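You operate a simulated robot arm through the tools that you are given. There is no shell and no other tool.

The job below is to be done with a simulated robot arm. You get a single attempt, and the scene is never put back.

Task
Put things in order on the top of the dark table. At the end: the cream jar is on the brown small box; the white fuse from the top of the dark table stands on top of the grey roller; the coupler from the top of the dark table stands where the cream jar stood; the green brush stands on top of the brown job block; whatever was shut is shut again. Leave all else as you found it, and nothing knocked over. Set down upright: jar.
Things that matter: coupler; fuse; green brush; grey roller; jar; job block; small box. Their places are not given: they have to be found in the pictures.

The check looks at the end state, three seconds after you hand in, the way a careful person would. Anything else that was tipped, shoved, dropped, spilled or broken makes it a failure.

Robot
A 7-joint arm with a two-finger parallel gripper, fixed in place. Base frame: the origin is at the foot of the arm, x ahead of it, y to its left, z up; the work surface is at about z = 0. Units: mm, degrees, N and s.
With the tool pointing down near the work surface it reaches from about 220 to 580 mm from the base axis. Its first joint turns from -66.0 to 66.0 degrees. Payload 2.5 kg.
Tool frame: the origin (TCP) lies between the finger pads and is the grasp point; the fingertips stand 23 mm ahead of it; z points along the fingers, y is the line along which they close. The gripper opens to 94 mm. The fingers are 38 mm wide and 10 mm thick; the gripper's body (54 by 96 mm) begins 39 mm behind the TCP.
Orientation is that of the tool frame in the base frame, as a unit quaternion [w, x, y, z]. With the fingers straight down and closing along the base's y, the tool's x points along the base's -x, its y along +y and its z along -z.

Tools
- The arm moves only by the tool arm_command. Its argument "increments" is a list of rows, each a list of 7 numbers: the shift along the base's x, y, z in cm, then the turn, a rotation vector about the base's x, y, z in degrees, then the finger opening in cm, from 0 to 9.4. In form: [[dx, dy, dz, rx, ry, rz, jaw], ...]. A call has 1 to 20 rows; each row shifts and turns the commanded pose from where the row before left it. Each row takes 0.2 s and may step no farther than 50 mm and 8.6 degrees from the row before; otherwise, or with a gripper value out of range, the whole call is refused. A pose out of reach is approached as far as the arm can. The call stops where the force on the tool passes 40 N (or 10 N more than at its start, if that is more) or the arm is blocked; 0.2 s more then pass. The fingers move at their own pace (about 108 mm/s each) and stop on an object; they squeeze with about 43 N. The grip force told is the motor's: it shows also when the fingers shut on nothing. Time passes only in rows, and 0.2 s behind the last, so rows that do not move let the fingers close. The reply holds the time, the measured pose of the TCP, the force on the tool along the base axes, the opening and the grip force, in the units named above and with some noise, with the torque about the TCP (base axes, N m) and any sound that the robot's microphone picked up.
- Cameras (640 x 400 px; columns grow to the right, rows downward): "scene" is fixed at [115.2, -413.9, 530.4]; the picture's right is [0.82, -0.57, 0.00], its down [-0.40, -0.57, -0.72] and it looks along [0.41, 0.59, -0.69] (base axes); focal length 276 px, centre (320, 200). "wrist" rides on the gripper at [86, 16, -74] in the tool frame; the picture's right is [-0.18, 0.98, 0.00], its down [-0.58, -0.11, -0.81] and it looks along [-0.79, -0.15, 0.59] (tool axes); focal length 243 px, centre (320, 200).
- grab_frame(camera): a new picture of that camera. The clock stands still meanwhile.
- probe_pixels(camera, pixels): there is no depth. For up to 12 entries [column, row, z] of the newest picture of that camera ("zoom" is the newest enlarged one), the place [x, y] in the base frame at which the ray of that pixel passes the height z, good to about 2 mm. The clock stands still meanwhile.
- enlarge(camera, box): a new picture of the part [left, top, right, bottom] of that camera's present view, enlarged. The clock stands still meanwhile.
- job_done(): hands the job in; it is judged then, once.

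Open the gripper and draw the arm clear of the work before you hand the job in, unless the task says otherwise.

The tools are called after "Request:" as a command line: name --pt "numbers of a row" for each row, then --argument value for the rest, lists and objects as JSON in quotes. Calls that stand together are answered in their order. arm_command: Moves the arm, as the interface text tells. Its arguments: {"type":"object","properties":{"increments":{"type":"array","items":{"type":"array","items":{"type":"number"}}}},"required":["increments"]} The other tools are called the same way: grab_frame (camera) takes a picture; probe_pixels (camera, pixels) gives the place at which the rays of pixels pass given heights; enlarge (camera, box) takes an enlarged picture of a part of a camera's view; job_done () hands the job in.

At the start:

```text
clock: 0.0
tool_pos: [409.2, 98.3, 290.1]
tcp_rot: [0.0, 0.0, 1.0, 0.0]
contact_force: [-0.3, 0.4, -0.1]
ft_torque: [0.0, -0.02, -0.04]
opening: 94.2
finger_force: 0.1
```

scene: 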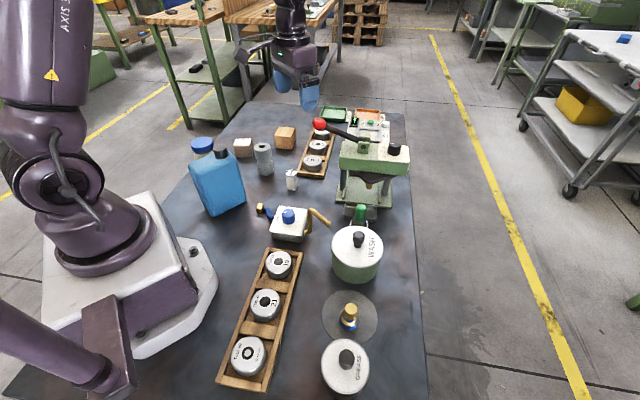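
wrist: 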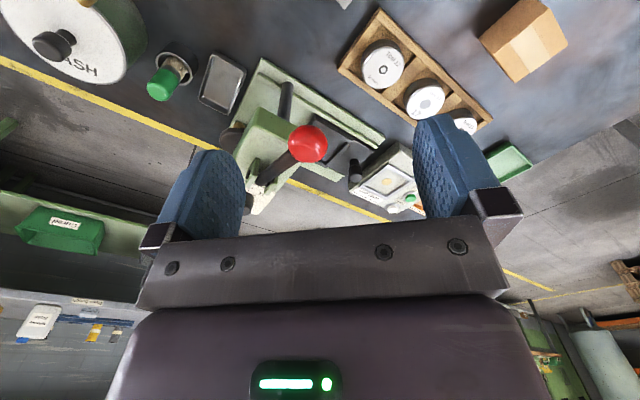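

The scene picture shows the dark table with several items: blue can, small boxes, grey roller near (263,158), white item at (291,180), pots, trays, and a press. I enlarge several parts to identify each.

Request:
enlarge --camera "scene" --box '[180, 100, 340, 200]'

Request:
enlarge --camera "scene" --box '[300, 90, 430, 230]'

Request:
enlarge --camera "scene" --box '[240, 180, 400, 280]'

Request:
enlarge --camera "scene" --box '[200, 240, 400, 400]'

```text
4.00 times, centred on (260, 150) of scene
```

zoom: 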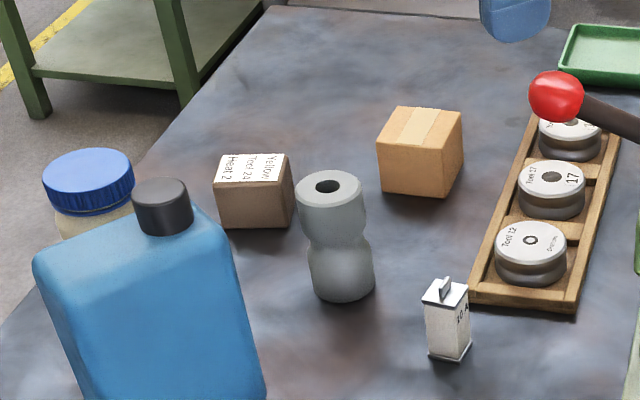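

```text
2.86 times, centred on (365, 160) of scene
```

zoom: 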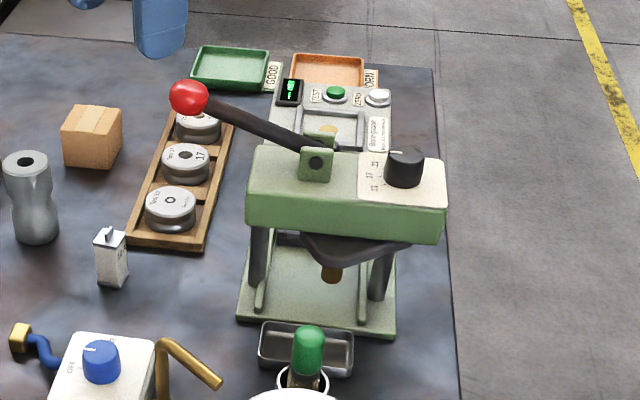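

```text
4.00 times, centred on (320, 230) of scene
```

zoom: 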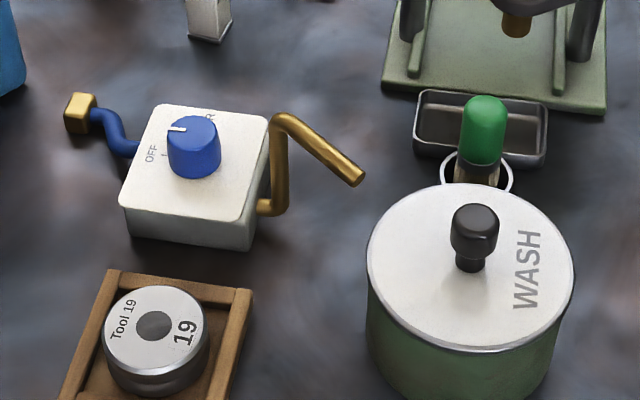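

```text
2.50 times, centred on (300, 320) of scene
```

zoom: 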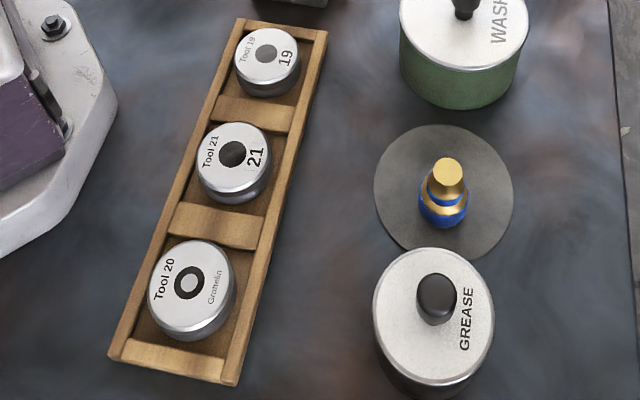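

The cream jar with the blue lid is at (203,148) behind the blue can. The roller is at (263,158), the fuse at (291,180), the coupler at (349,318) on a grey disc, the green brush at (360,213) in a cup, the labelled block at (243,147) and the taped box at (285,138). I probe these for positions.

Request:
grab_frame --camera "scene"

Request:
grab_frame --camera "wrist"

Request:
probe_pixels --camera "scene" --pixels '[[203, 143, 80], [203, 160, 0], [244, 157, 0], [285, 149, 0], [266, 173, 0], [262, 146, 60], [292, 189, 0], [291, 172, 40], [349, 325, 0], [360, 210, 60], [359, 225, 0], [287, 236, 0]]'

Request:
enlarge --camera "scene" --box '[180, 120, 260, 170]'

Request:
enlarge --camera "scene" --box '[320, 180, 400, 240]'

Request:
enlarge --camera "scene" --box '[310, 280, 390, 340]'

```text
taken
```

scene: 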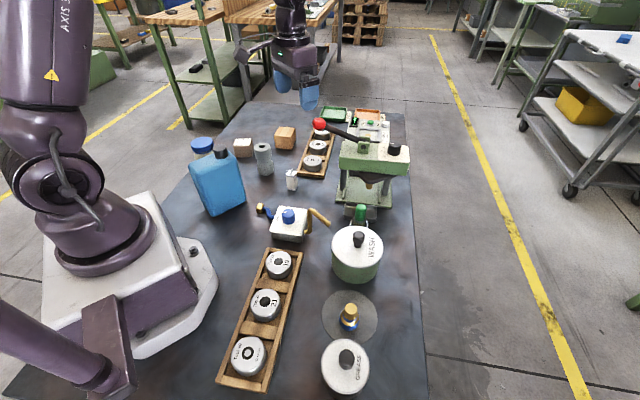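

```text
taken
```

wrist: 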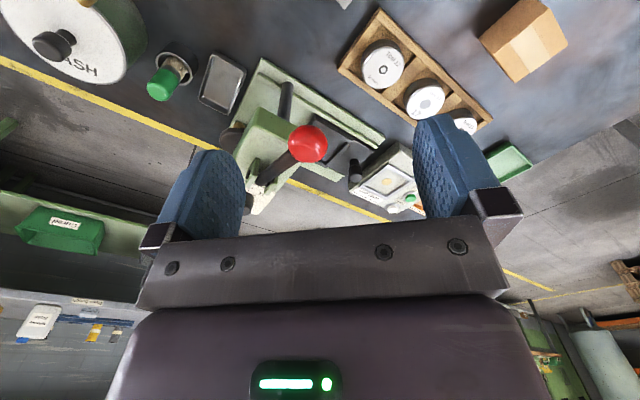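

```text
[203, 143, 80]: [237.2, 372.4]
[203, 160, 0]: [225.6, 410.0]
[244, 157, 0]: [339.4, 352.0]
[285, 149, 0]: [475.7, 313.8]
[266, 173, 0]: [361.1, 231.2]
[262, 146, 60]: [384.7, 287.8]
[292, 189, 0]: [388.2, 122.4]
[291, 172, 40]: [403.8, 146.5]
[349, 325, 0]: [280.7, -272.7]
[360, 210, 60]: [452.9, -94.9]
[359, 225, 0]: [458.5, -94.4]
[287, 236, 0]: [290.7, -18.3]
```

```text
8.00 times, centred on (220, 145) of scene
```

zoom: 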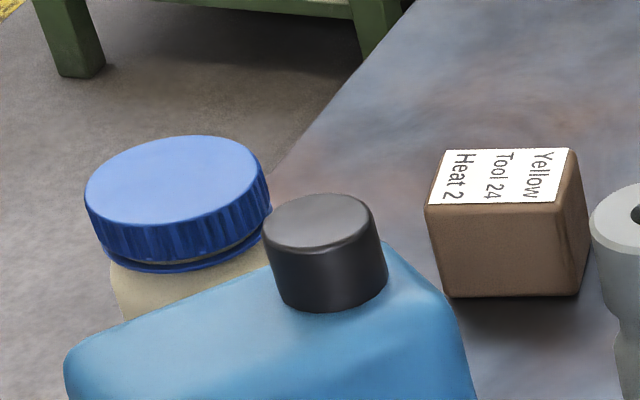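

```text
6.67 times, centred on (360, 210) of scene
```

zoom: 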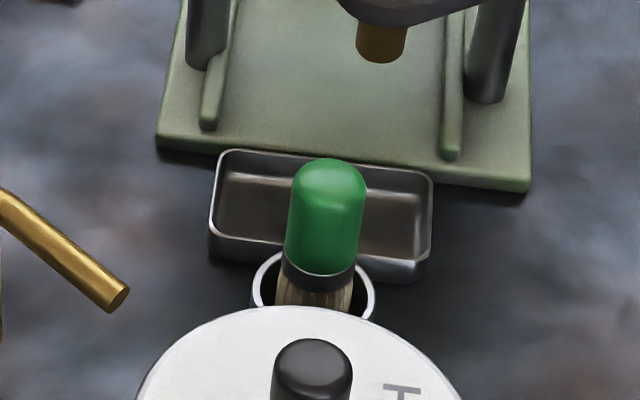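

```text
6.67 times, centred on (350, 310) of scene
```

zoom: 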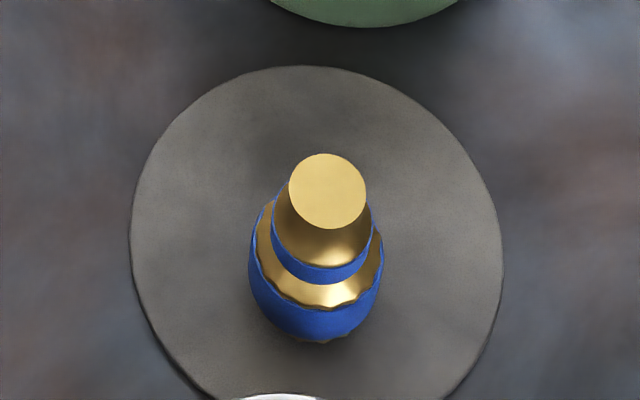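

All the named items can be placed roughly now. I turn the wrist camera toward the left-hand group (jar, block, box, roller, fuse) from a safe height to measure them better.

Request:
arm_command --pt "-2 0.65 0.3 0 0 7.5 9.4" --pt "-2 0.65 0.3 0 0 7.5 9.4" --pt "-2 0.65 0.3 0 0 7.5 9.4" --pt "-2 0.65 0.3 0 0 7.5 9.4" --pt "-2 0.65 0.3 0 0 7.5 9.4" --pt "-2 0.65 0.3 0 0 7.5 9.4" --pt "-2 0.65 0.3 0 0 7.5 9.4" --pt "-2 0.65 0.3 0 0 7.5 9.4" --pt "0 0 0 0 0 0 9.4"

Request:
grab_frame --camera "wrist"

Request:
grab_frame --camera "scene"

```text
clock: 2.0
tool_pos: [250.1, 150.6, 315.9]
tcp_rot: [0.0, -0.5, 0.866, 0.0]
contact_force: [-0.8, -0.4, 0.5]
ft_torque: [-0.01, -0.03, 0.02]
opening: 94.0
finger_force: 0.1
```

```text
taken
```

wrist: 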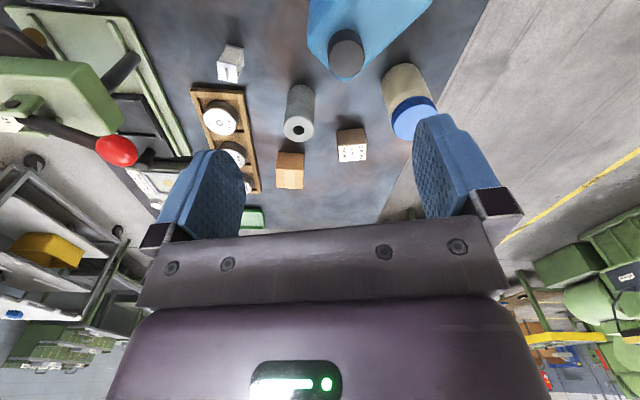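

```text
taken
```

scene: 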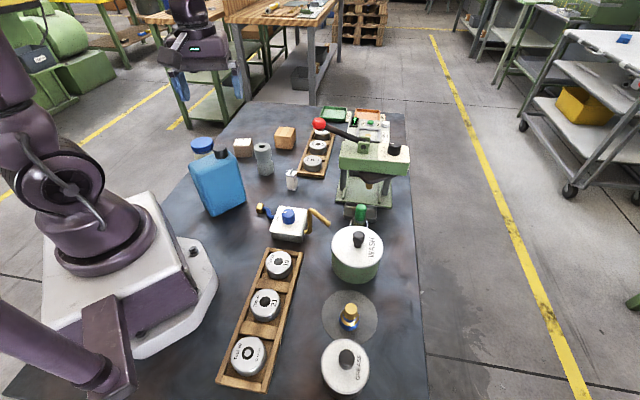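

The wrist now shows the jar at (405,105), block (351,145), box (290,170), roller (299,112) and fuse (230,63). I enlarge this view to read edges.

Request:
enlarge --camera "wrist" --box '[180, 20, 340, 200]'

Request:
enlarge --camera "wrist" --box '[300, 0, 480, 180]'

```text
2.22 times, centred on (260, 110) of wrist
```

zoom: 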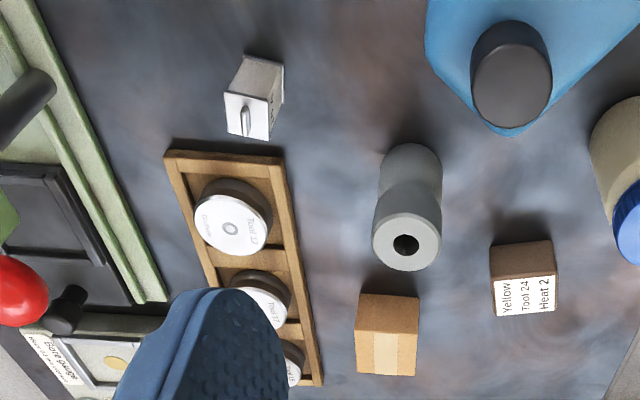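

```text
2.22 times, centred on (390, 90) of wrist
```

zoom: 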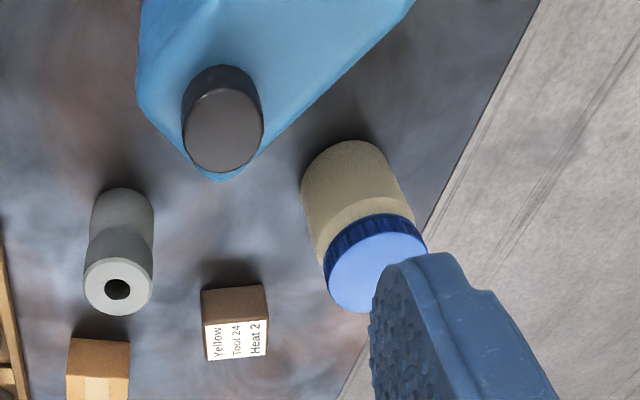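

I probe the jar cap, roller top and block from the newest wrist zoom and the same features in the scene view at two heights each, for triangulation.

Request:
probe_pixels --camera "zoom" --pixels '[[377, 265, 60], [377, 265, 100], [118, 289, 40], [118, 289, 80], [236, 340, 20], [236, 340, 50], [350, 142, 0], [302, 190, 0], [405, 185, 0], [121, 190, 0], [224, 118, 100], [224, 118, 160]]'

Request:
probe_pixels --camera "scene" --pixels '[[201.9, 142.5, 60], [201.9, 142.5, 100], [261.7, 146.6, 40], [261.7, 146.6, 80], [242.5, 142, 20], [242.5, 142, 50], [284.5, 132, 20], [284.5, 132, 60], [220, 151.5, 100], [220, 151.5, 160], [290.8, 173, 20], [290.8, 173, 50]]'

```text
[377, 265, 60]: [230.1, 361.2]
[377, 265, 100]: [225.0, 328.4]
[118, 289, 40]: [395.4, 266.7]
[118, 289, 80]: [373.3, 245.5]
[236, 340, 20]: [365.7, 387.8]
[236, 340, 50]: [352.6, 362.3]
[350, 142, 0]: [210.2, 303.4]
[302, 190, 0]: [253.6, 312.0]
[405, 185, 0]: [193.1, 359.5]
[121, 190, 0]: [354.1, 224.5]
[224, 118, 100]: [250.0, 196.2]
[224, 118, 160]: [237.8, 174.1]
```

```text
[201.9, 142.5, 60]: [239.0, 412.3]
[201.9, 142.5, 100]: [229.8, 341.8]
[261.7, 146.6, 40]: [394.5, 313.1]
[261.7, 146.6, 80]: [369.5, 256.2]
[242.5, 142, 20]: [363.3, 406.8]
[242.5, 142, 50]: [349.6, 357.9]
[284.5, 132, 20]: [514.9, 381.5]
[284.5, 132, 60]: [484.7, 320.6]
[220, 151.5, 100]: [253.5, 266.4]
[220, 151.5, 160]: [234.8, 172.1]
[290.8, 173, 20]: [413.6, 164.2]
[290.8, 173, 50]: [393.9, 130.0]
```

Triangulation gives: jar at about (224,317) with top 114, roller (365,239) with top 92, block (353,367) with top 44, and can cap (236,175) at 158. Now I enlarge the fuse, box and roller in the wrist view.

Request:
enlarge --camera "wrist" --box '[210, 30, 258, 60]'

Request:
probe_pixels --camera "wrist" --pixels '[[240, 44, 0], [217, 63, 40], [237, 63, 40], [238, 82, 40], [218, 82, 40]]'

Request:
enlarge --camera "wrist" --box '[270, 80, 382, 190]'

```text
13.33 times, centred on (234, 45) of wrist
```

zoom: 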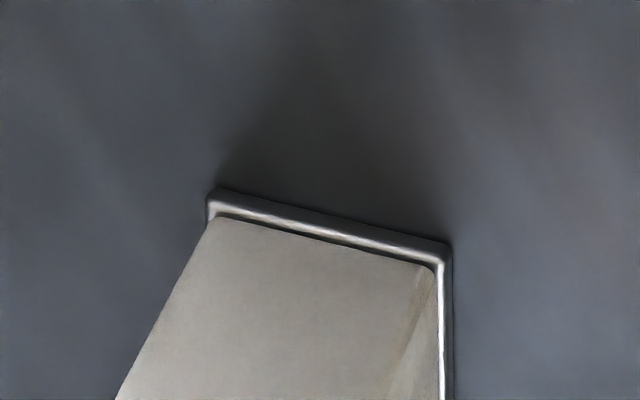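

```text
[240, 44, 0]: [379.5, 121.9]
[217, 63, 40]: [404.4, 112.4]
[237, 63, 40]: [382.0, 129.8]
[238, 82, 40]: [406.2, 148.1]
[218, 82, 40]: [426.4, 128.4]
```

```text
3.64 times, centred on (326, 135) of wrist
```

zoom: 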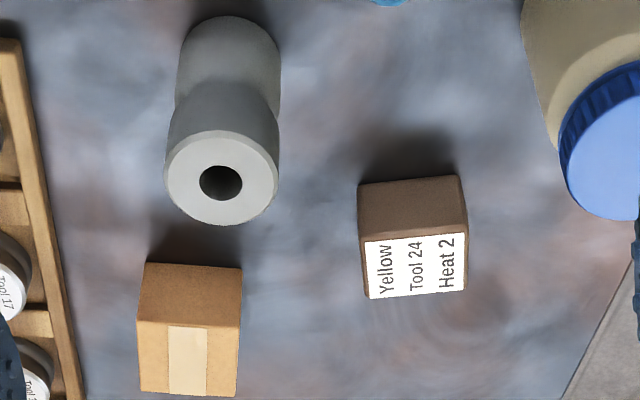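

I probe the corners of the block, the box and the roller in this newest zoom.

Request:
probe_pixels --camera "zoom" --pixels '[[359, 184, 0], [457, 176, 0], [363, 240, 44], [466, 234, 44], [467, 290, 44], [368, 299, 44], [147, 263, 0], [241, 270, 0], [138, 321, 48], [239, 328, 48], [141, 393, 48], [236, 396, 48]]'

Request:
probe_pixels --camera "scene" --pixels '[[286.2, 180, 40], [297, 172, 40], [287, 189.5, 0], [293, 190.5, 0], [297.5, 186.5, 0], [233.7, 145.5, 44], [249, 145.8, 44], [253, 138.8, 44], [275, 147, 0], [291, 149, 0], [277.5, 126.5, 48], [295.5, 127.5, 48]]'

Request:
enlarge --camera "scene" --box '[265, 115, 313, 195]'

Request:
enlarge --camera "scene" --box '[275, 165, 307, 195]'

```text
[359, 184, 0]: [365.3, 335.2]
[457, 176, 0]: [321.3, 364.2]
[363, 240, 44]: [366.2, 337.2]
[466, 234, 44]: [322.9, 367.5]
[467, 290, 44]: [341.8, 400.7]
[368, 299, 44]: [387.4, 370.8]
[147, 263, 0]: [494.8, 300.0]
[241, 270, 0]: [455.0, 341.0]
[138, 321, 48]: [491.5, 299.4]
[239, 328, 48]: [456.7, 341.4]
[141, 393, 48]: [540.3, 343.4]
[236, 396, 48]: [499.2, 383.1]
```

```text
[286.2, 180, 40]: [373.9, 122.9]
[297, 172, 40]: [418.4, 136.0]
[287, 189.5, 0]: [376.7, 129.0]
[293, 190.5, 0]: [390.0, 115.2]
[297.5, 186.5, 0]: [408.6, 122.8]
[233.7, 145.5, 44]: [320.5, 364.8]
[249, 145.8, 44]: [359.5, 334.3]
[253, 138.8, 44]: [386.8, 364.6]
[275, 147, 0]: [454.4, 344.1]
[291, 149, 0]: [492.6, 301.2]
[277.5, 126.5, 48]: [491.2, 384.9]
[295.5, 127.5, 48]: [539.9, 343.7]
```

```text
5.00 times, centred on (289, 155) of scene
```

zoom: 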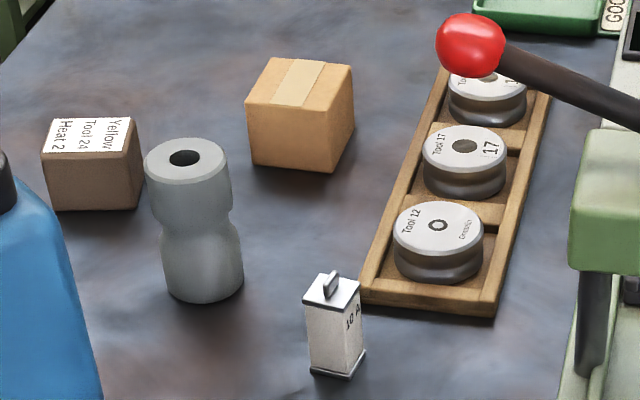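

```text
13.33 times, centred on (291, 180) of scene
```

zoom: 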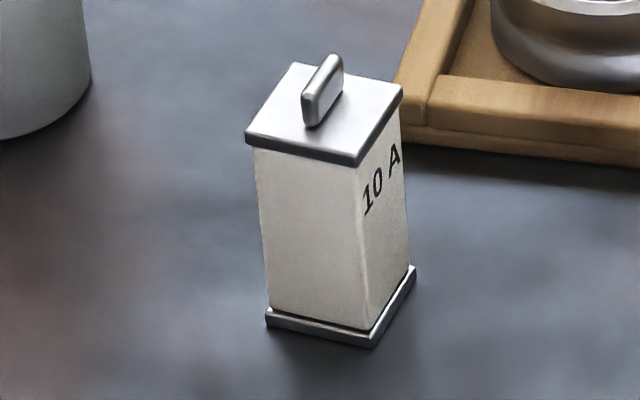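

The block centre is about (354,367), roughly 52×38, and the box centre is about (496,342), roughly 57 square and 48 high. Next I check the jar, the can's footprint and the clearance between them.

Request:
enlarge --camera "scene" --box '[180, 130, 260, 220]'

Request:
enlarge --camera "wrist" --box '[350, 40, 450, 150]'

```text
4.44 times, centred on (220, 175) of scene
```

zoom: 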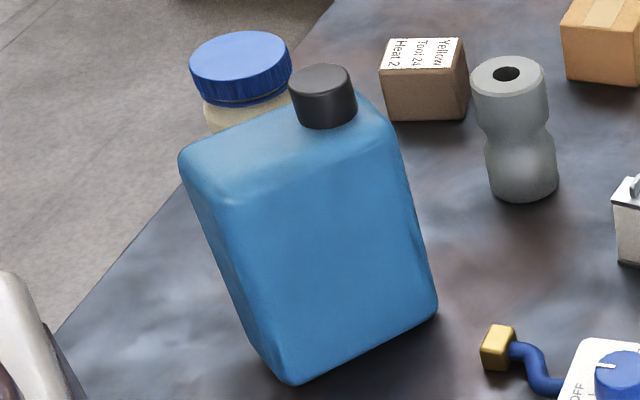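

```text
3.64 times, centred on (400, 95) of wrist
```

zoom: 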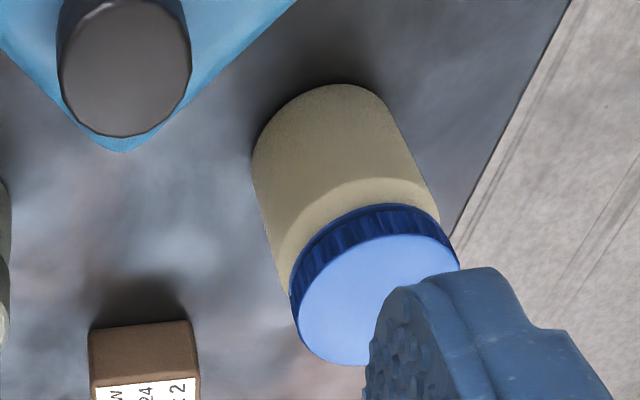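

I probe the jar's bottom rim and cap rim in this zoom, and the can's base corners in the scene picture.

Request:
probe_pixels --camera "zoom" --pixels '[[253, 155, 0], [337, 84, 0], [385, 105, 0], [275, 112, 0], [291, 300, 114], [385, 235, 114], [340, 364, 114], [458, 262, 114], [120, 152, 135], [120, 152, 120]]'

Request:
probe_pixels --camera "scene" --pixels '[[212.6, 216, 0], [246.3, 200, 0], [188.5, 166, 135], [235.5, 159, 135], [230, 152, 135], [193, 145, 114], [213.5, 138, 114], [202, 138.5, 114]]'

```text
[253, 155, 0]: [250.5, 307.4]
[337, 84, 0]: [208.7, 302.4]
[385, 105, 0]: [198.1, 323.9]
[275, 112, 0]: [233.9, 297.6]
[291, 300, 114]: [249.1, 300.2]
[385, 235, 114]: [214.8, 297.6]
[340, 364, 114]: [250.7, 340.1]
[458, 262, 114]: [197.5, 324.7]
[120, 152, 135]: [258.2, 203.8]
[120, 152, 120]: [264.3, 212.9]
```

```text
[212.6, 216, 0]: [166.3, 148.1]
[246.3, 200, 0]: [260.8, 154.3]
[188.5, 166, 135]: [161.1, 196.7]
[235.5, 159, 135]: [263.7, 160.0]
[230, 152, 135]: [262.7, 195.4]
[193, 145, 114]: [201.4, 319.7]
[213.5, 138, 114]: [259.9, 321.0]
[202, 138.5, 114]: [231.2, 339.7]
```

The jar is about 56 mm across, centred near (225,320), and the can stays below y≈205, so there is room for the fingers. The box lies about 602 mm out, so I test the reach with the empty gripper well above it first.

Request:
arm_command --pt "3.5 2.74 -1.6 0 0 0 9.4" --pt "3.5 2.74 -1.6 0 0 0 9.4" --pt "3.5 2.74 -1.6 0 0 0 9.4" --pt "3.5 2.74 -1.6 0 0 0 9.4" --pt "3.5 2.74 -1.6 0 0 0 9.4" --pt "3.5 2.74 -1.6 0 0 0 9.4" --pt "3.6 2.7 -1.6 0 0 0 9.4" --pt "0 0 0 0 0 0 9.4" --pt "0 0 0 0 0 0 9.4"

Request:
grab_frame --camera "wrist"

Request:
grab_frame --camera "scene"

```text
clock: 4.0
tool_pos: [491.6, 341.4, 204.2]
tcp_rot: [0.0, -0.5, 0.866, 0.0]
contact_force: [-0.7, 0.2, 1.0]
ft_torque: [0.0, 0.03, 0.0]
opening: 93.9
finger_force: 0.1
out of reach, approached as far as the arm can: row 7
```

```text
taken
```

wrist: 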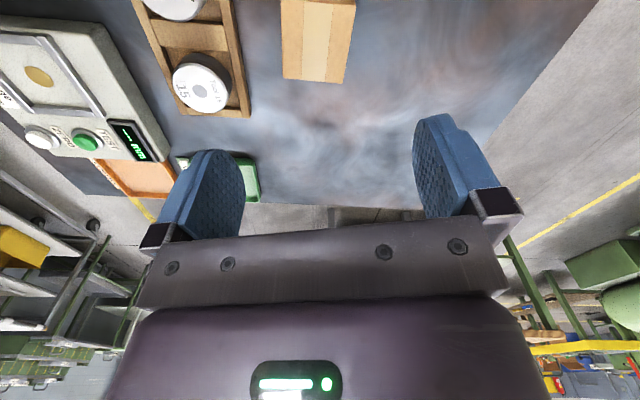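

```text
taken
```

scene: 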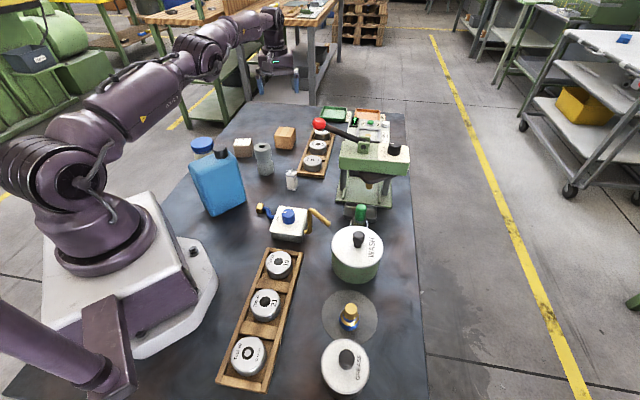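

At z≈204 the arm reaches about 598 mm radius, just short of the box centre, which is usable. From this nearer view I measure the box again at (318,40).

Request:
enlarge --camera "wrist" --box '[240, 0, 400, 100]'

Request:
enlarge --camera "scene" --box '[261, 115, 309, 160]'

```text
4.00 times, centred on (320, 50) of wrist
```

zoom: 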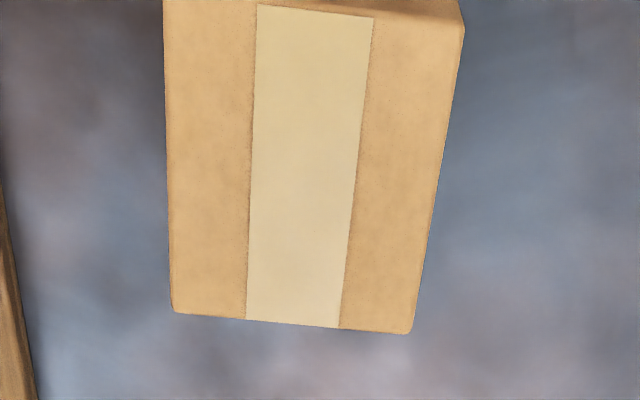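

```text
8.89 times, centred on (285, 138) of scene
```

zoom: 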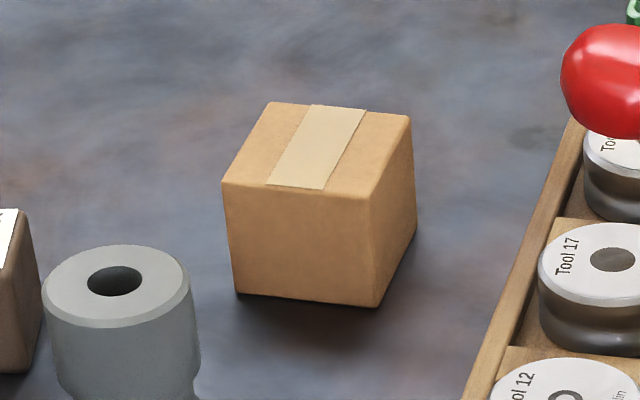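

I probe the same box top corners in both pictures to fix the height and centre.

Request:
probe_pixels --camera "zoom" --pixels '[[222, 183, 45], [371, 199, 45], [411, 115, 45], [268, 102, 45], [222, 183, 55], [371, 199, 55], [411, 115, 55], [268, 102, 55], [237, 293, 0], [379, 308, 0]]'

Request:
probe_pixels --camera "wrist" --pixels '[[283, 77.5, 45], [283, 77.5, 55], [342.5, 83.3, 45], [342.5, 83.3, 55], [355.5, 5, 45], [355.5, 5, 55]]'

```text
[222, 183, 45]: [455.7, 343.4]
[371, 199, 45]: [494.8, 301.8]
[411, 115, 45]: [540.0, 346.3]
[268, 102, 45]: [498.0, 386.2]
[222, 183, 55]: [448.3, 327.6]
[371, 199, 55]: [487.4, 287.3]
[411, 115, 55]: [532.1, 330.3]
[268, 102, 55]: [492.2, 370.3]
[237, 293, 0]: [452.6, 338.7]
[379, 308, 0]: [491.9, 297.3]
```

```text
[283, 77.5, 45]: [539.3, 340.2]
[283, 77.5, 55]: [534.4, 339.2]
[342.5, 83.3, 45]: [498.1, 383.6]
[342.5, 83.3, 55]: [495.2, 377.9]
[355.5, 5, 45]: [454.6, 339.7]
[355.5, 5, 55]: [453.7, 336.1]
```

The box top is at z≈48 with its centre at about (495,340). Now I go above the jar at (225,320), staying high at z≈204.

Request:
arm_command --pt "-4.45 -0.36 0 0 0 0 9.4" --pt "-4.45 -0.36 0 0 0 0 9.4" --pt "-4.45 -0.36 0 0 0 0 9.4" --pt "-4.45 -0.36 0 0 0 0 9.4" --pt "-4.45 -0.36 0 0 0 0 9.4" --pt "-4.45 -0.36 0 0 0 0 9.4" --pt "0 0 0 0 0 0 9.4" --pt "0 0 0 0 0 0 9.4"

Request:
grab_frame --camera "wrist"

Request:
grab_frame --camera "scene"

```text
clock: 5.8
tool_pos: [223.6, 319.8, 202.7]
tcp_rot: [0.0, -0.5, 0.866, 0.0]
contact_force: [0.0, -0.5, 0.9]
ft_torque: [0.01, 0.02, -0.01]
opening: 94.2
finger_force: 0.1
```

```text
taken
```

wrist: 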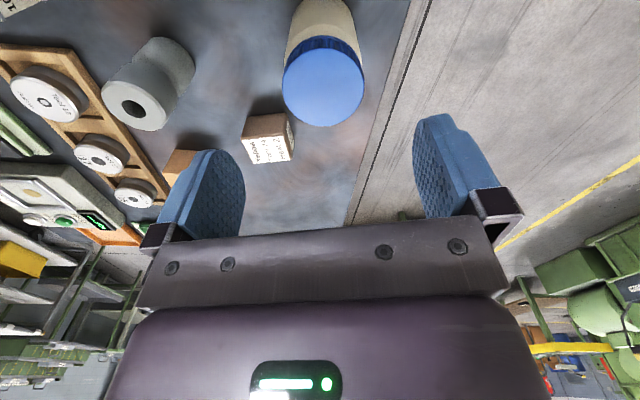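

```text
taken
```

scene: 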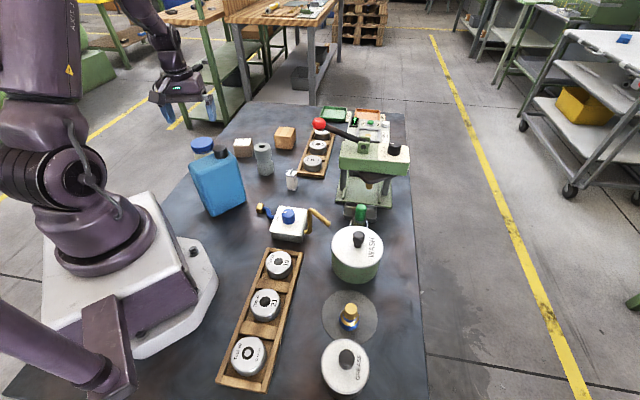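

The jar cap is seen whole at about (323,86). I probe its rim and the jar base to refine the centre.

Request:
enlarge --camera "wrist" --box '[250, 0, 400, 130]'

Request:
probe_pixels --camera "wrist" --pixels '[[323, 87, 114], [283, 87, 114], [364, 87, 114], [323, 47, 114], [323, 126, 114], [323, 87, 110], [323, 87, 118]]'

```text
3.08 times, centred on (325, 65) of wrist
```

zoom: 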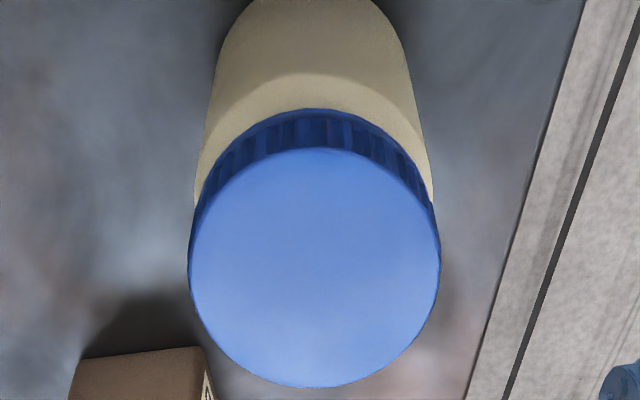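

```text
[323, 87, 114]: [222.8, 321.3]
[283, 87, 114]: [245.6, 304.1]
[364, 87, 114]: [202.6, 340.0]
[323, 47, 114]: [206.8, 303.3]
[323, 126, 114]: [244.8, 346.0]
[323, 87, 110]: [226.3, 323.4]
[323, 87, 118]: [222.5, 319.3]
```

The cap centre resolves to about (225,322), cap diameter 57. I shift slightly and descend to TCP z≈84, so the fingers straddle the jar with the body clear of the lid.

Request:
arm_command --pt "0.12 0.2 -2 0 0 0 9.4" --pt "0 0 -2.5 0 0 0 9.4" --pt "0 0 -2.5 0 0 0 9.4" --pt "0 0 -2 0 0 0 9.4" --pt "0 0 -1.5 0 0 0 9.4" --pt "0 0 -1.37 0 0 0 9.4" --pt "0 0 0 0 0 0 9.4" --pt "0 0 0 0 0 0 9.4"

Request:
grab_frame --camera "wrist"

Request:
grab_frame --camera "scene"

```text
clock: 7.6
tool_pos: [224.2, 319.7, 83.4]
tcp_rot: [0.001, -0.5, 0.866, 0.0]
contact_force: [-0.5, 0.0, 0.8]
ft_torque: [0.03, 0.0, 0.04]
opening: 94.1
finger_force: 0.0
```

```text
taken
```

wrist: 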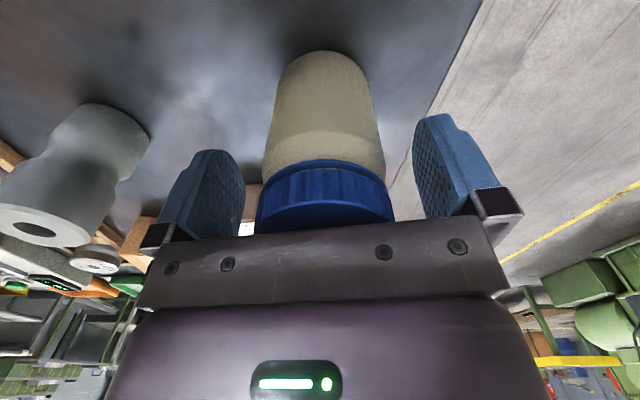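

```text
taken
```

scene: 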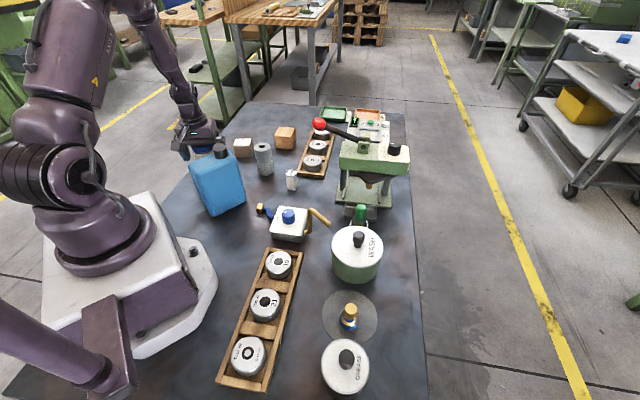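

The jar stands centred between the pads (cap at about (325,195)) with no contact. I close the fingers on it without moving.

Request:
arm_command --pt "0 0 0 0 0 0 7.0" --pt "0 0 0 0 0 0 6.0" --pt "0 0 0 0 0 0 5.0" --pt "0 0 0 0 0 0 4.0" --pt "0 0 0 0 0 0 4.0"

Request:
grab_frame --camera "wrist"

```text
clock: 8.8
tool_pos: [225.4, 321.0, 83.9]
tcp_rot: [0.0, -0.5, 0.866, 0.0]
contact_force: [-0.8, 0.9, 1.4]
ft_torque: [0.05, 0.1, -0.01]
opening: 59.8
finger_force: 43.7
```

```text
taken
```

wrist: 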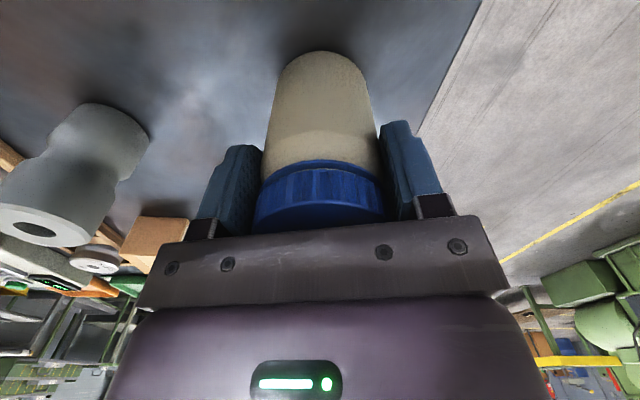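

The grip holds at 59.8 mm with 43.7 N. I lift straight up in steps and check that the jar comes along.

Request:
arm_command --pt "0 0 1 0 0 0 4.0" --pt "0 0 2 0 0 0 4.0" --pt "0 0 2.5 0 0 0 4.0" --pt "0 0 2.5 0 0 0 4.0" --pt "0 0 2 0 0 0 4.0" --pt "0 0 1 0 0 0 4.0" --pt "0 0 0 0 0 0 4.0"

Request:
grab_frame --camera "wrist"

Request:
grab_frame --camera "scene"

```text
clock: 10.4
tool_pos: [224.2, 320.0, 193.2]
tcp_rot: [0.0, -0.5, 0.866, 0.0]
contact_force: [0.6, -1.2, -3.1]
ft_torque: [0.0, 0.02, 0.0]
opening: 56.8
finger_force: 43.3
```

```text
taken
```

wrist: 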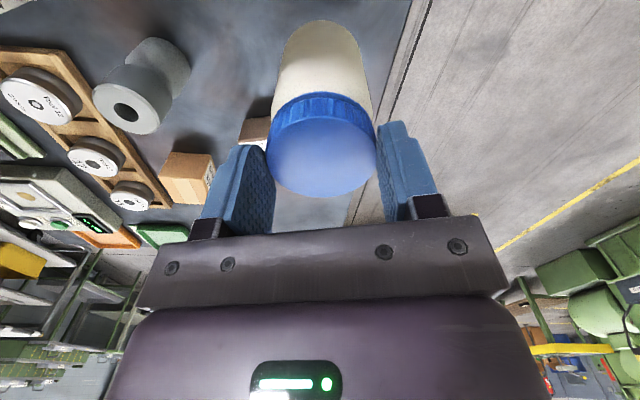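

```text
taken
```

scene: 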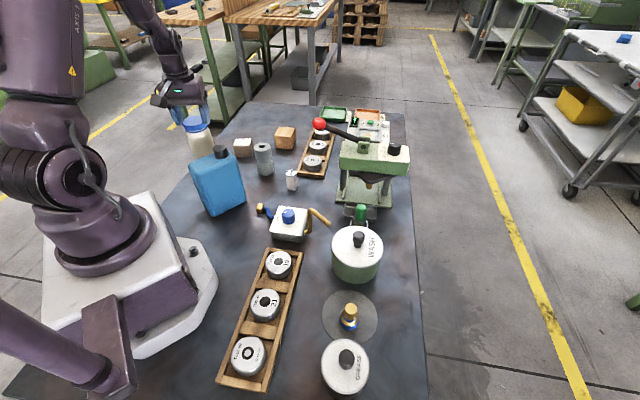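

The opening went from 59.8 to 56.8, which suggests the jar slid a little in the grip. I look closely at how it is held now.

Request:
enlarge --camera "wrist" --box '[200, 0, 460, 240]'

Request:
enlarge --camera "scene" --box '[140, 60, 260, 180]'

```text
1.67 times, centred on (330, 120) of wrist
```

zoom: 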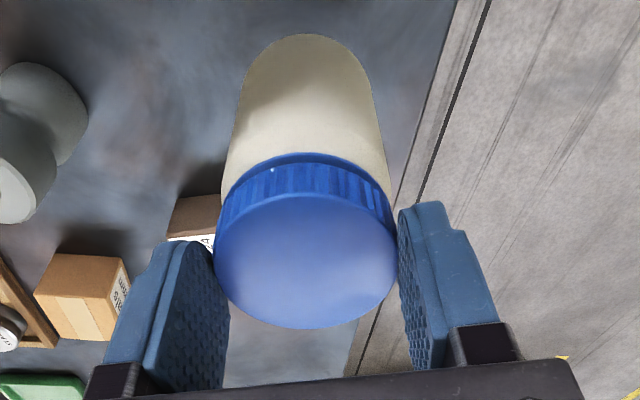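

```text
3.33 times, centred on (200, 120) of scene
```

zoom: 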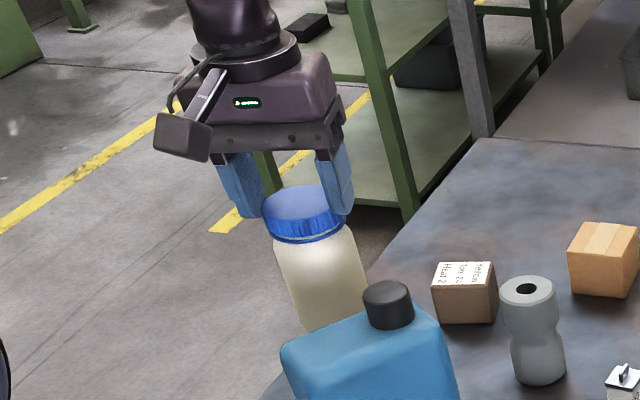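

The camera view suggests the cap sits near the fingertips now. I probe the cap's top centre in both views to find how high the jar hangs.

Request:
probe_pixels --camera "scene" --pixels '[[194, 122, 160], [194, 122, 175], [194, 122, 190], [194, 122, 205], [198, 130.5, 160]]'

Request:
probe_pixels --camera "wrist" --pixels '[[322, 155, 160], [322, 155, 175], [322, 155, 190], [267, 155, 175], [377, 155, 175], [322, 112, 175], [322, 197, 175]]'

Request:
enlarge --camera "scene" --box '[165, 80, 245, 170]'

```text
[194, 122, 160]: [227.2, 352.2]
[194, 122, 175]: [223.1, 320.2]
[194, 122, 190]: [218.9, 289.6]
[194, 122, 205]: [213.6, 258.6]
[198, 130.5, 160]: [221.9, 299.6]
```

```text
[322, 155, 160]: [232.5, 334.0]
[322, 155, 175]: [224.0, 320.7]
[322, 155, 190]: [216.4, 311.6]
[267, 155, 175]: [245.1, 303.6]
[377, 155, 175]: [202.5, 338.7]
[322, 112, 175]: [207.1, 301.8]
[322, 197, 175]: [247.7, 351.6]
```

```text
4.44 times, centred on (205, 125) of scene
```

zoom: 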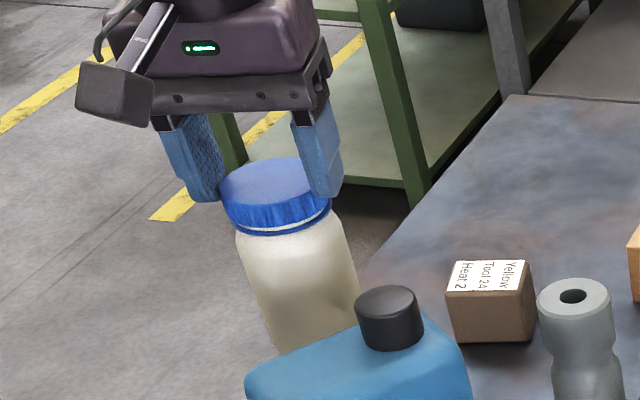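

The cap top hangs at z≈175, so the jar slid about 49 mm and is held only by the fingertips, with its base near z≈61. I lower it gently back onto its own spot before it can fall, to regrip it properly.

Request:
arm_command --pt "0 0 -0.3 0 0 0 4.0" --pt "0 0 -0.6 0 0 0 4.0" --pt "0 0 -0.9 0 0 0 4.0" --pt "0 0 -0.9 0 0 0 4.0" --pt "0 0 -0.9 0 0 0 4.0" --pt "0 0 -0.9 0 0 0 4.0" --pt "0 0 -0.6 0 0 0 4.0" --pt "0 0 -0.3 0 0 0 4.0"

Request:
grab_frame --camera "wrist"

Request:
enlarge --camera "scene" --box '[165, 100, 245, 190]'

```text
clock: 12.2
tool_pos: [224.4, 321.2, 138.0]
tcp_rot: [0.0, -0.5, 0.866, 0.0]
contact_force: [0.1, -1.2, -3.3]
ft_torque: [-0.03, 0.01, -0.01]
opening: 56.9
finger_force: 43.1
```

```text
taken
```

wrist: 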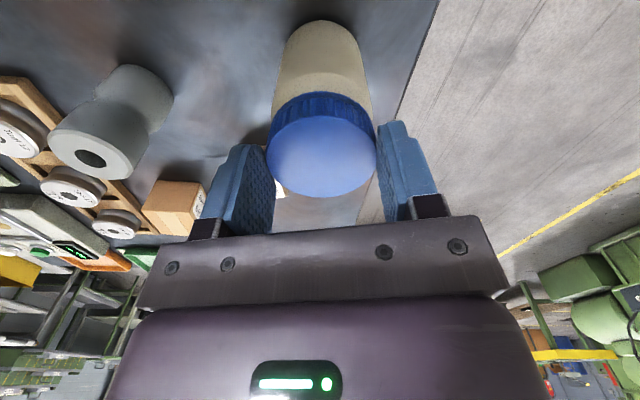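

```text
4.44 times, centred on (205, 145) of scene
```

zoom: 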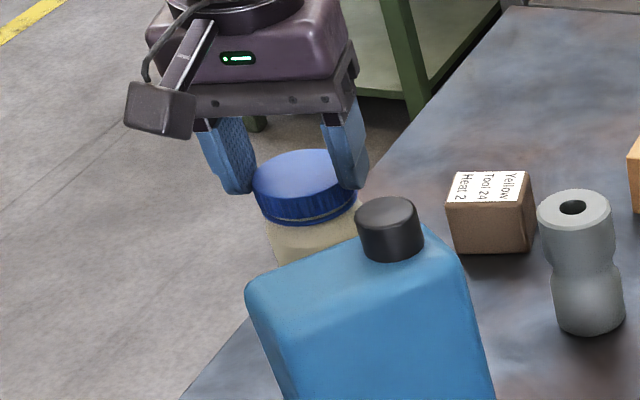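

The jar still hangs steady (−3.3 N) without more slip. I lower the last millimetres in small steps and watch the force for contact.

Request:
arm_command --pt "0 0 -0.2 0 0 0 4.0" --pt "0 0 -0.15 0 0 0 4.0"

Request:
arm_command --pt "0 0 -0.15 0 0 0 4.0"

Request:
arm_command --pt "0 0 -0.15 0 0 0 4.0"

```text
clock: 12.8
tool_pos: [224.2, 320.3, 135.4]
tcp_rot: [0.0, -0.5, 0.866, 0.0]
contact_force: [0.1, -0.3, -3.8]
ft_torque: [-0.03, -0.01, 0.02]
opening: 57.0
finger_force: 42.6
```

```text
clock: 13.2
tool_pos: [224.7, 320.5, 133.8]
tcp_rot: [0.0, -0.5, 0.866, 0.0]
contact_force: [0.2, 0.2, -3.6]
ft_torque: [0.0, -0.01, 0.0]
opening: 56.8
finger_force: 43.1
```

```text
clock: 13.6
tool_pos: [226.2, 320.5, 132.9]
tcp_rot: [0.0, -0.5, 0.866, 0.0]
contact_force: [0.1, -0.9, -3.6]
ft_torque: [-0.02, 0.03, 0.01]
opening: 57.0
finger_force: 43.1
```

There is still no contact at TCP z≈133. I continue in 1 mm steps.

Request:
arm_command --pt "0 0 -0.1 0 0 0 4.0"

Request:
arm_command --pt "0 0 -0.1 0 0 0 4.0"

Request:
arm_command --pt "0 0 -0.1 0 0 0 4.0"

Request:
arm_command --pt "0 0 -0.1 0 0 0 4.0"

```text
clock: 14.0
tool_pos: [225.2, 321.0, 130.9]
tcp_rot: [-0.001, -0.5, 0.866, 0.001]
contact_force: [-0.5, 0.1, -3.2]
ft_torque: [0.01, 0.0, -0.01]
opening: 56.8
finger_force: 43.3
```

```text
clock: 14.4
tool_pos: [225.0, 321.6, 131.0]
tcp_rot: [0.0, -0.5, 0.866, 0.001]
contact_force: [0.2, 0.6, -4.3]
ft_torque: [-0.03, 0.03, 0.02]
opening: 57.0
finger_force: 42.8
```

```text
clock: 14.8
tool_pos: [224.2, 319.1, 130.6]
tcp_rot: [0.001, -0.5, 0.866, 0.0]
contact_force: [0.1, -0.2, -2.9]
ft_torque: [-0.01, 0.01, -0.03]
opening: 56.9
finger_force: 42.8
```

```text
clock: 15.2
tool_pos: [225.2, 320.4, 128.8]
tcp_rot: [0.0, -0.5, 0.866, 0.0]
contact_force: [0.2, 0.3, -3.3]
ft_torque: [-0.02, 0.01, 0.01]
opening: 56.8
finger_force: 43.0
```

The force is still about −3.3 N, so the jar still hangs. I keep lowering in 1 mm steps and check between them.

Request:
arm_command --pt "0 0 -0.1 0 0 0 4.0"

Request:
arm_command --pt "0 0 -0.1 0 0 0 4.0"

Request:
arm_command --pt "0 0 -0.1 0 0 0 4.0"

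Request:
grab_frame --camera "wrist"

Request:
enlarge --camera "scene" --box '[165, 100, 245, 190]'

```text
clock: 15.6
tool_pos: [224.5, 320.2, 128.5]
tcp_rot: [0.0, -0.5, 0.866, -0.001]
contact_force: [0.5, -0.1, -2.6]
ft_torque: [-0.09, 0.03, 0.02]
opening: 57.1
finger_force: 43.2
```

```text
clock: 16.0
tool_pos: [224.0, 320.6, 126.7]
tcp_rot: [0.0, -0.499, 0.866, 0.0]
contact_force: [-1.7, -1.7, 6.6]
ft_torque: [-0.32, 0.04, -0.03]
opening: 56.9
finger_force: 43.2
```

```text
clock: 16.4
tool_pos: [223.6, 321.8, 126.5]
tcp_rot: [0.0, -0.5, 0.866, -0.001]
contact_force: [-6.7, -9.8, 36.9]
ft_torque: [-0.75, 0.34, -0.01]
opening: 57.0
finger_force: 43.2
```

```text
taken
```

wrist: 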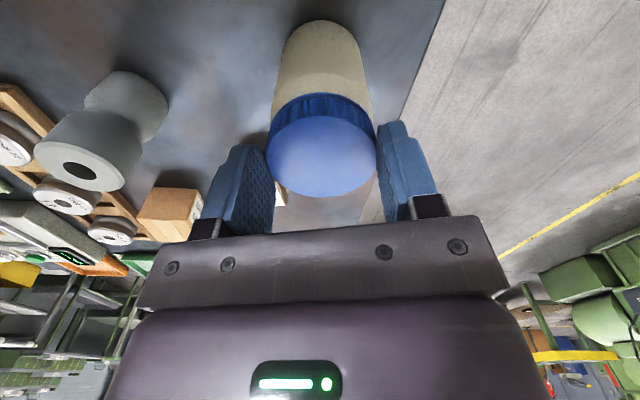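

```text
4.44 times, centred on (205, 145) of scene
```

zoom: 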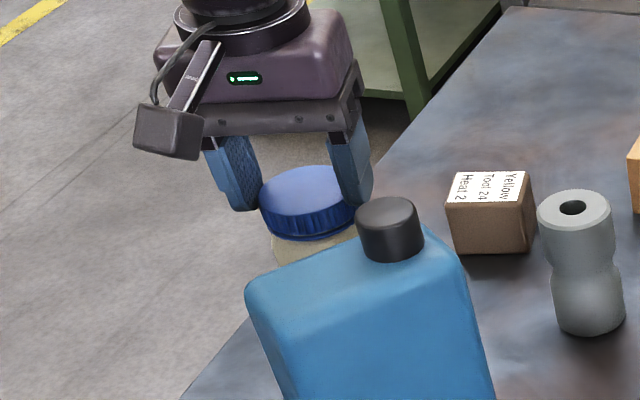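

Contact came at TCP z≈126.5 and the cap grip held even under 37 N, so gripping the cap itself is firm. I ease up 2 mm to unload, then open so the jar settles flat, ready for a full grip on the cap only.

Request:
arm_command --pt "0 0 0.1 0 0 0 4.0" --pt "0 0 0.05 0 0 0 4.0"

```text
clock: 17.0
tool_pos: [225.2, 320.8, 126.6]
tcp_rot: [0.001, -0.5, 0.866, 0.001]
contact_force: [0.2, -1.4, 12.3]
ft_torque: [-0.01, -0.21, 0.0]
opening: 57.0
finger_force: 43.1
```

The load is down to 12 N with little torque, so the jar stands nearly flat. I open the fingers.

Request:
arm_command --pt "0 0 0 0 0 0 5.6" --pt "0 0 0 0 0 0 5.9" --pt "0 0 0 0 0 0 6.4" --pt "0 0 0 0 0 0 7.5" --pt "0 0 0 0 0 0 7.5"

Request:
grab_frame --camera "wrist"

Request:
enlarge --camera "scene" --box '[165, 100, 245, 190]'

```text
clock: 18.2
tool_pos: [224.1, 320.0, 127.3]
tcp_rot: [-0.001, -0.5, 0.866, 0.0]
contact_force: [0.4, 0.3, 0.5]
ft_torque: [0.03, 0.02, -0.01]
opening: 75.2
finger_force: 0.1
```

```text
taken
```

wrist: 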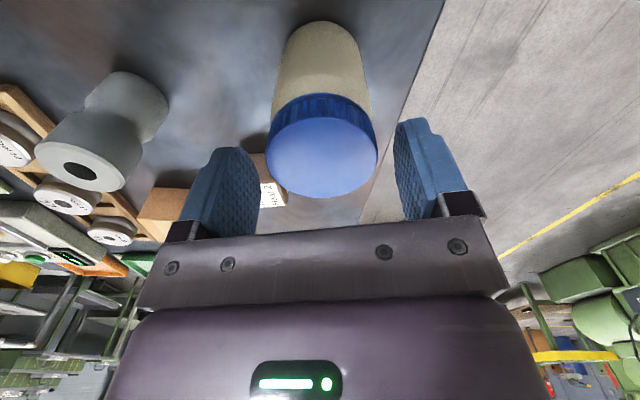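

```text
4.44 times, centred on (205, 145) of scene
```

zoom: 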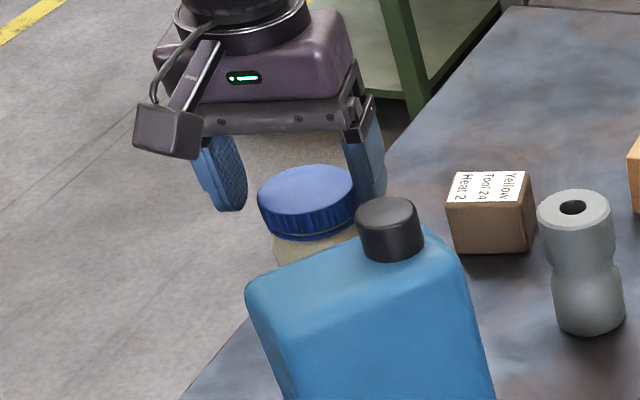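

The jar stands upright and free. I probe the cap centre in both fresh views to get its true top height and position.

Request:
probe_pixels --camera "zoom" --pixels '[[307, 196, 100], [307, 196, 108], [307, 196, 114], [258, 200, 108], [355, 196, 108]]'

Request:
probe_pixels --camera "wrist" --pixels '[[322, 153, 100], [322, 153, 108], [322, 153, 114], [266, 153, 108], [378, 153, 108], [322, 110, 108], [322, 197, 108]]'

Request:
enlarge --camera "wrist" --box '[240, 0, 400, 210]'

```text
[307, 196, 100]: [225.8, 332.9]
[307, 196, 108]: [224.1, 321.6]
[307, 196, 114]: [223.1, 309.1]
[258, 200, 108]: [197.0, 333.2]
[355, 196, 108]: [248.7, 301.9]
```

```text
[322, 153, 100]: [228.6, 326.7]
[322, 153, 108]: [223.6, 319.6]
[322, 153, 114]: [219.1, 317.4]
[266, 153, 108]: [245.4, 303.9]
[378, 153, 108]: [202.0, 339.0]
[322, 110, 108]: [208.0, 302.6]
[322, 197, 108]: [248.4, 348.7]
```

```text
1.90 times, centred on (320, 105) of wrist
```

zoom: 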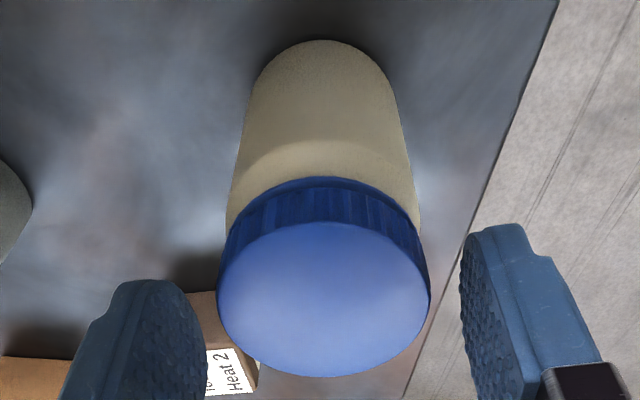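

The cap top is at about z=109 and the jar's centre at (224,320). I go down to TCP z≈116, with fingertips near z=93, so the pads take only the cap, then close.

Request:
arm_command --pt "0 0 -0.5 0 0 0 7.5" --pt "0 0 -0.6 0 0 0 7.5" --pt "0 0 0 0 0 0 7.5" --pt "0 0 0 0 0 0 6.2" --pt "0 0 0 0 0 0 5.0" --pt "0 0 0 0 0 0 4.0" --pt "0 0 0 0 0 0 4.0"

Request:
grab_frame --camera "wrist"

```text
clock: 19.8
tool_pos: [224.7, 321.2, 115.0]
tcp_rot: [0.0, -0.5, 0.866, 0.001]
contact_force: [0.3, 1.5, 0.8]
ft_torque: [0.03, -0.01, 0.0]
opening: 57.3
finger_force: 42.9
```

```text
taken
```

wrist: 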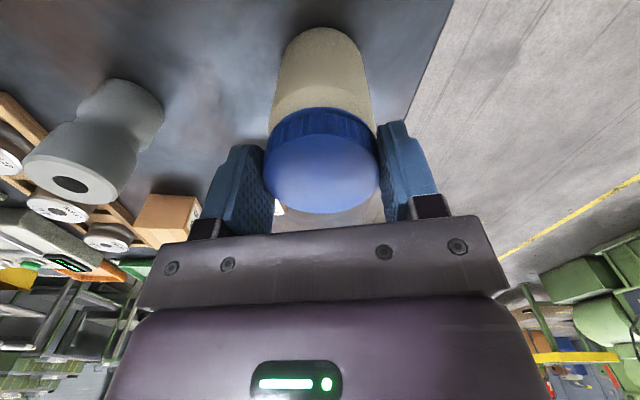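

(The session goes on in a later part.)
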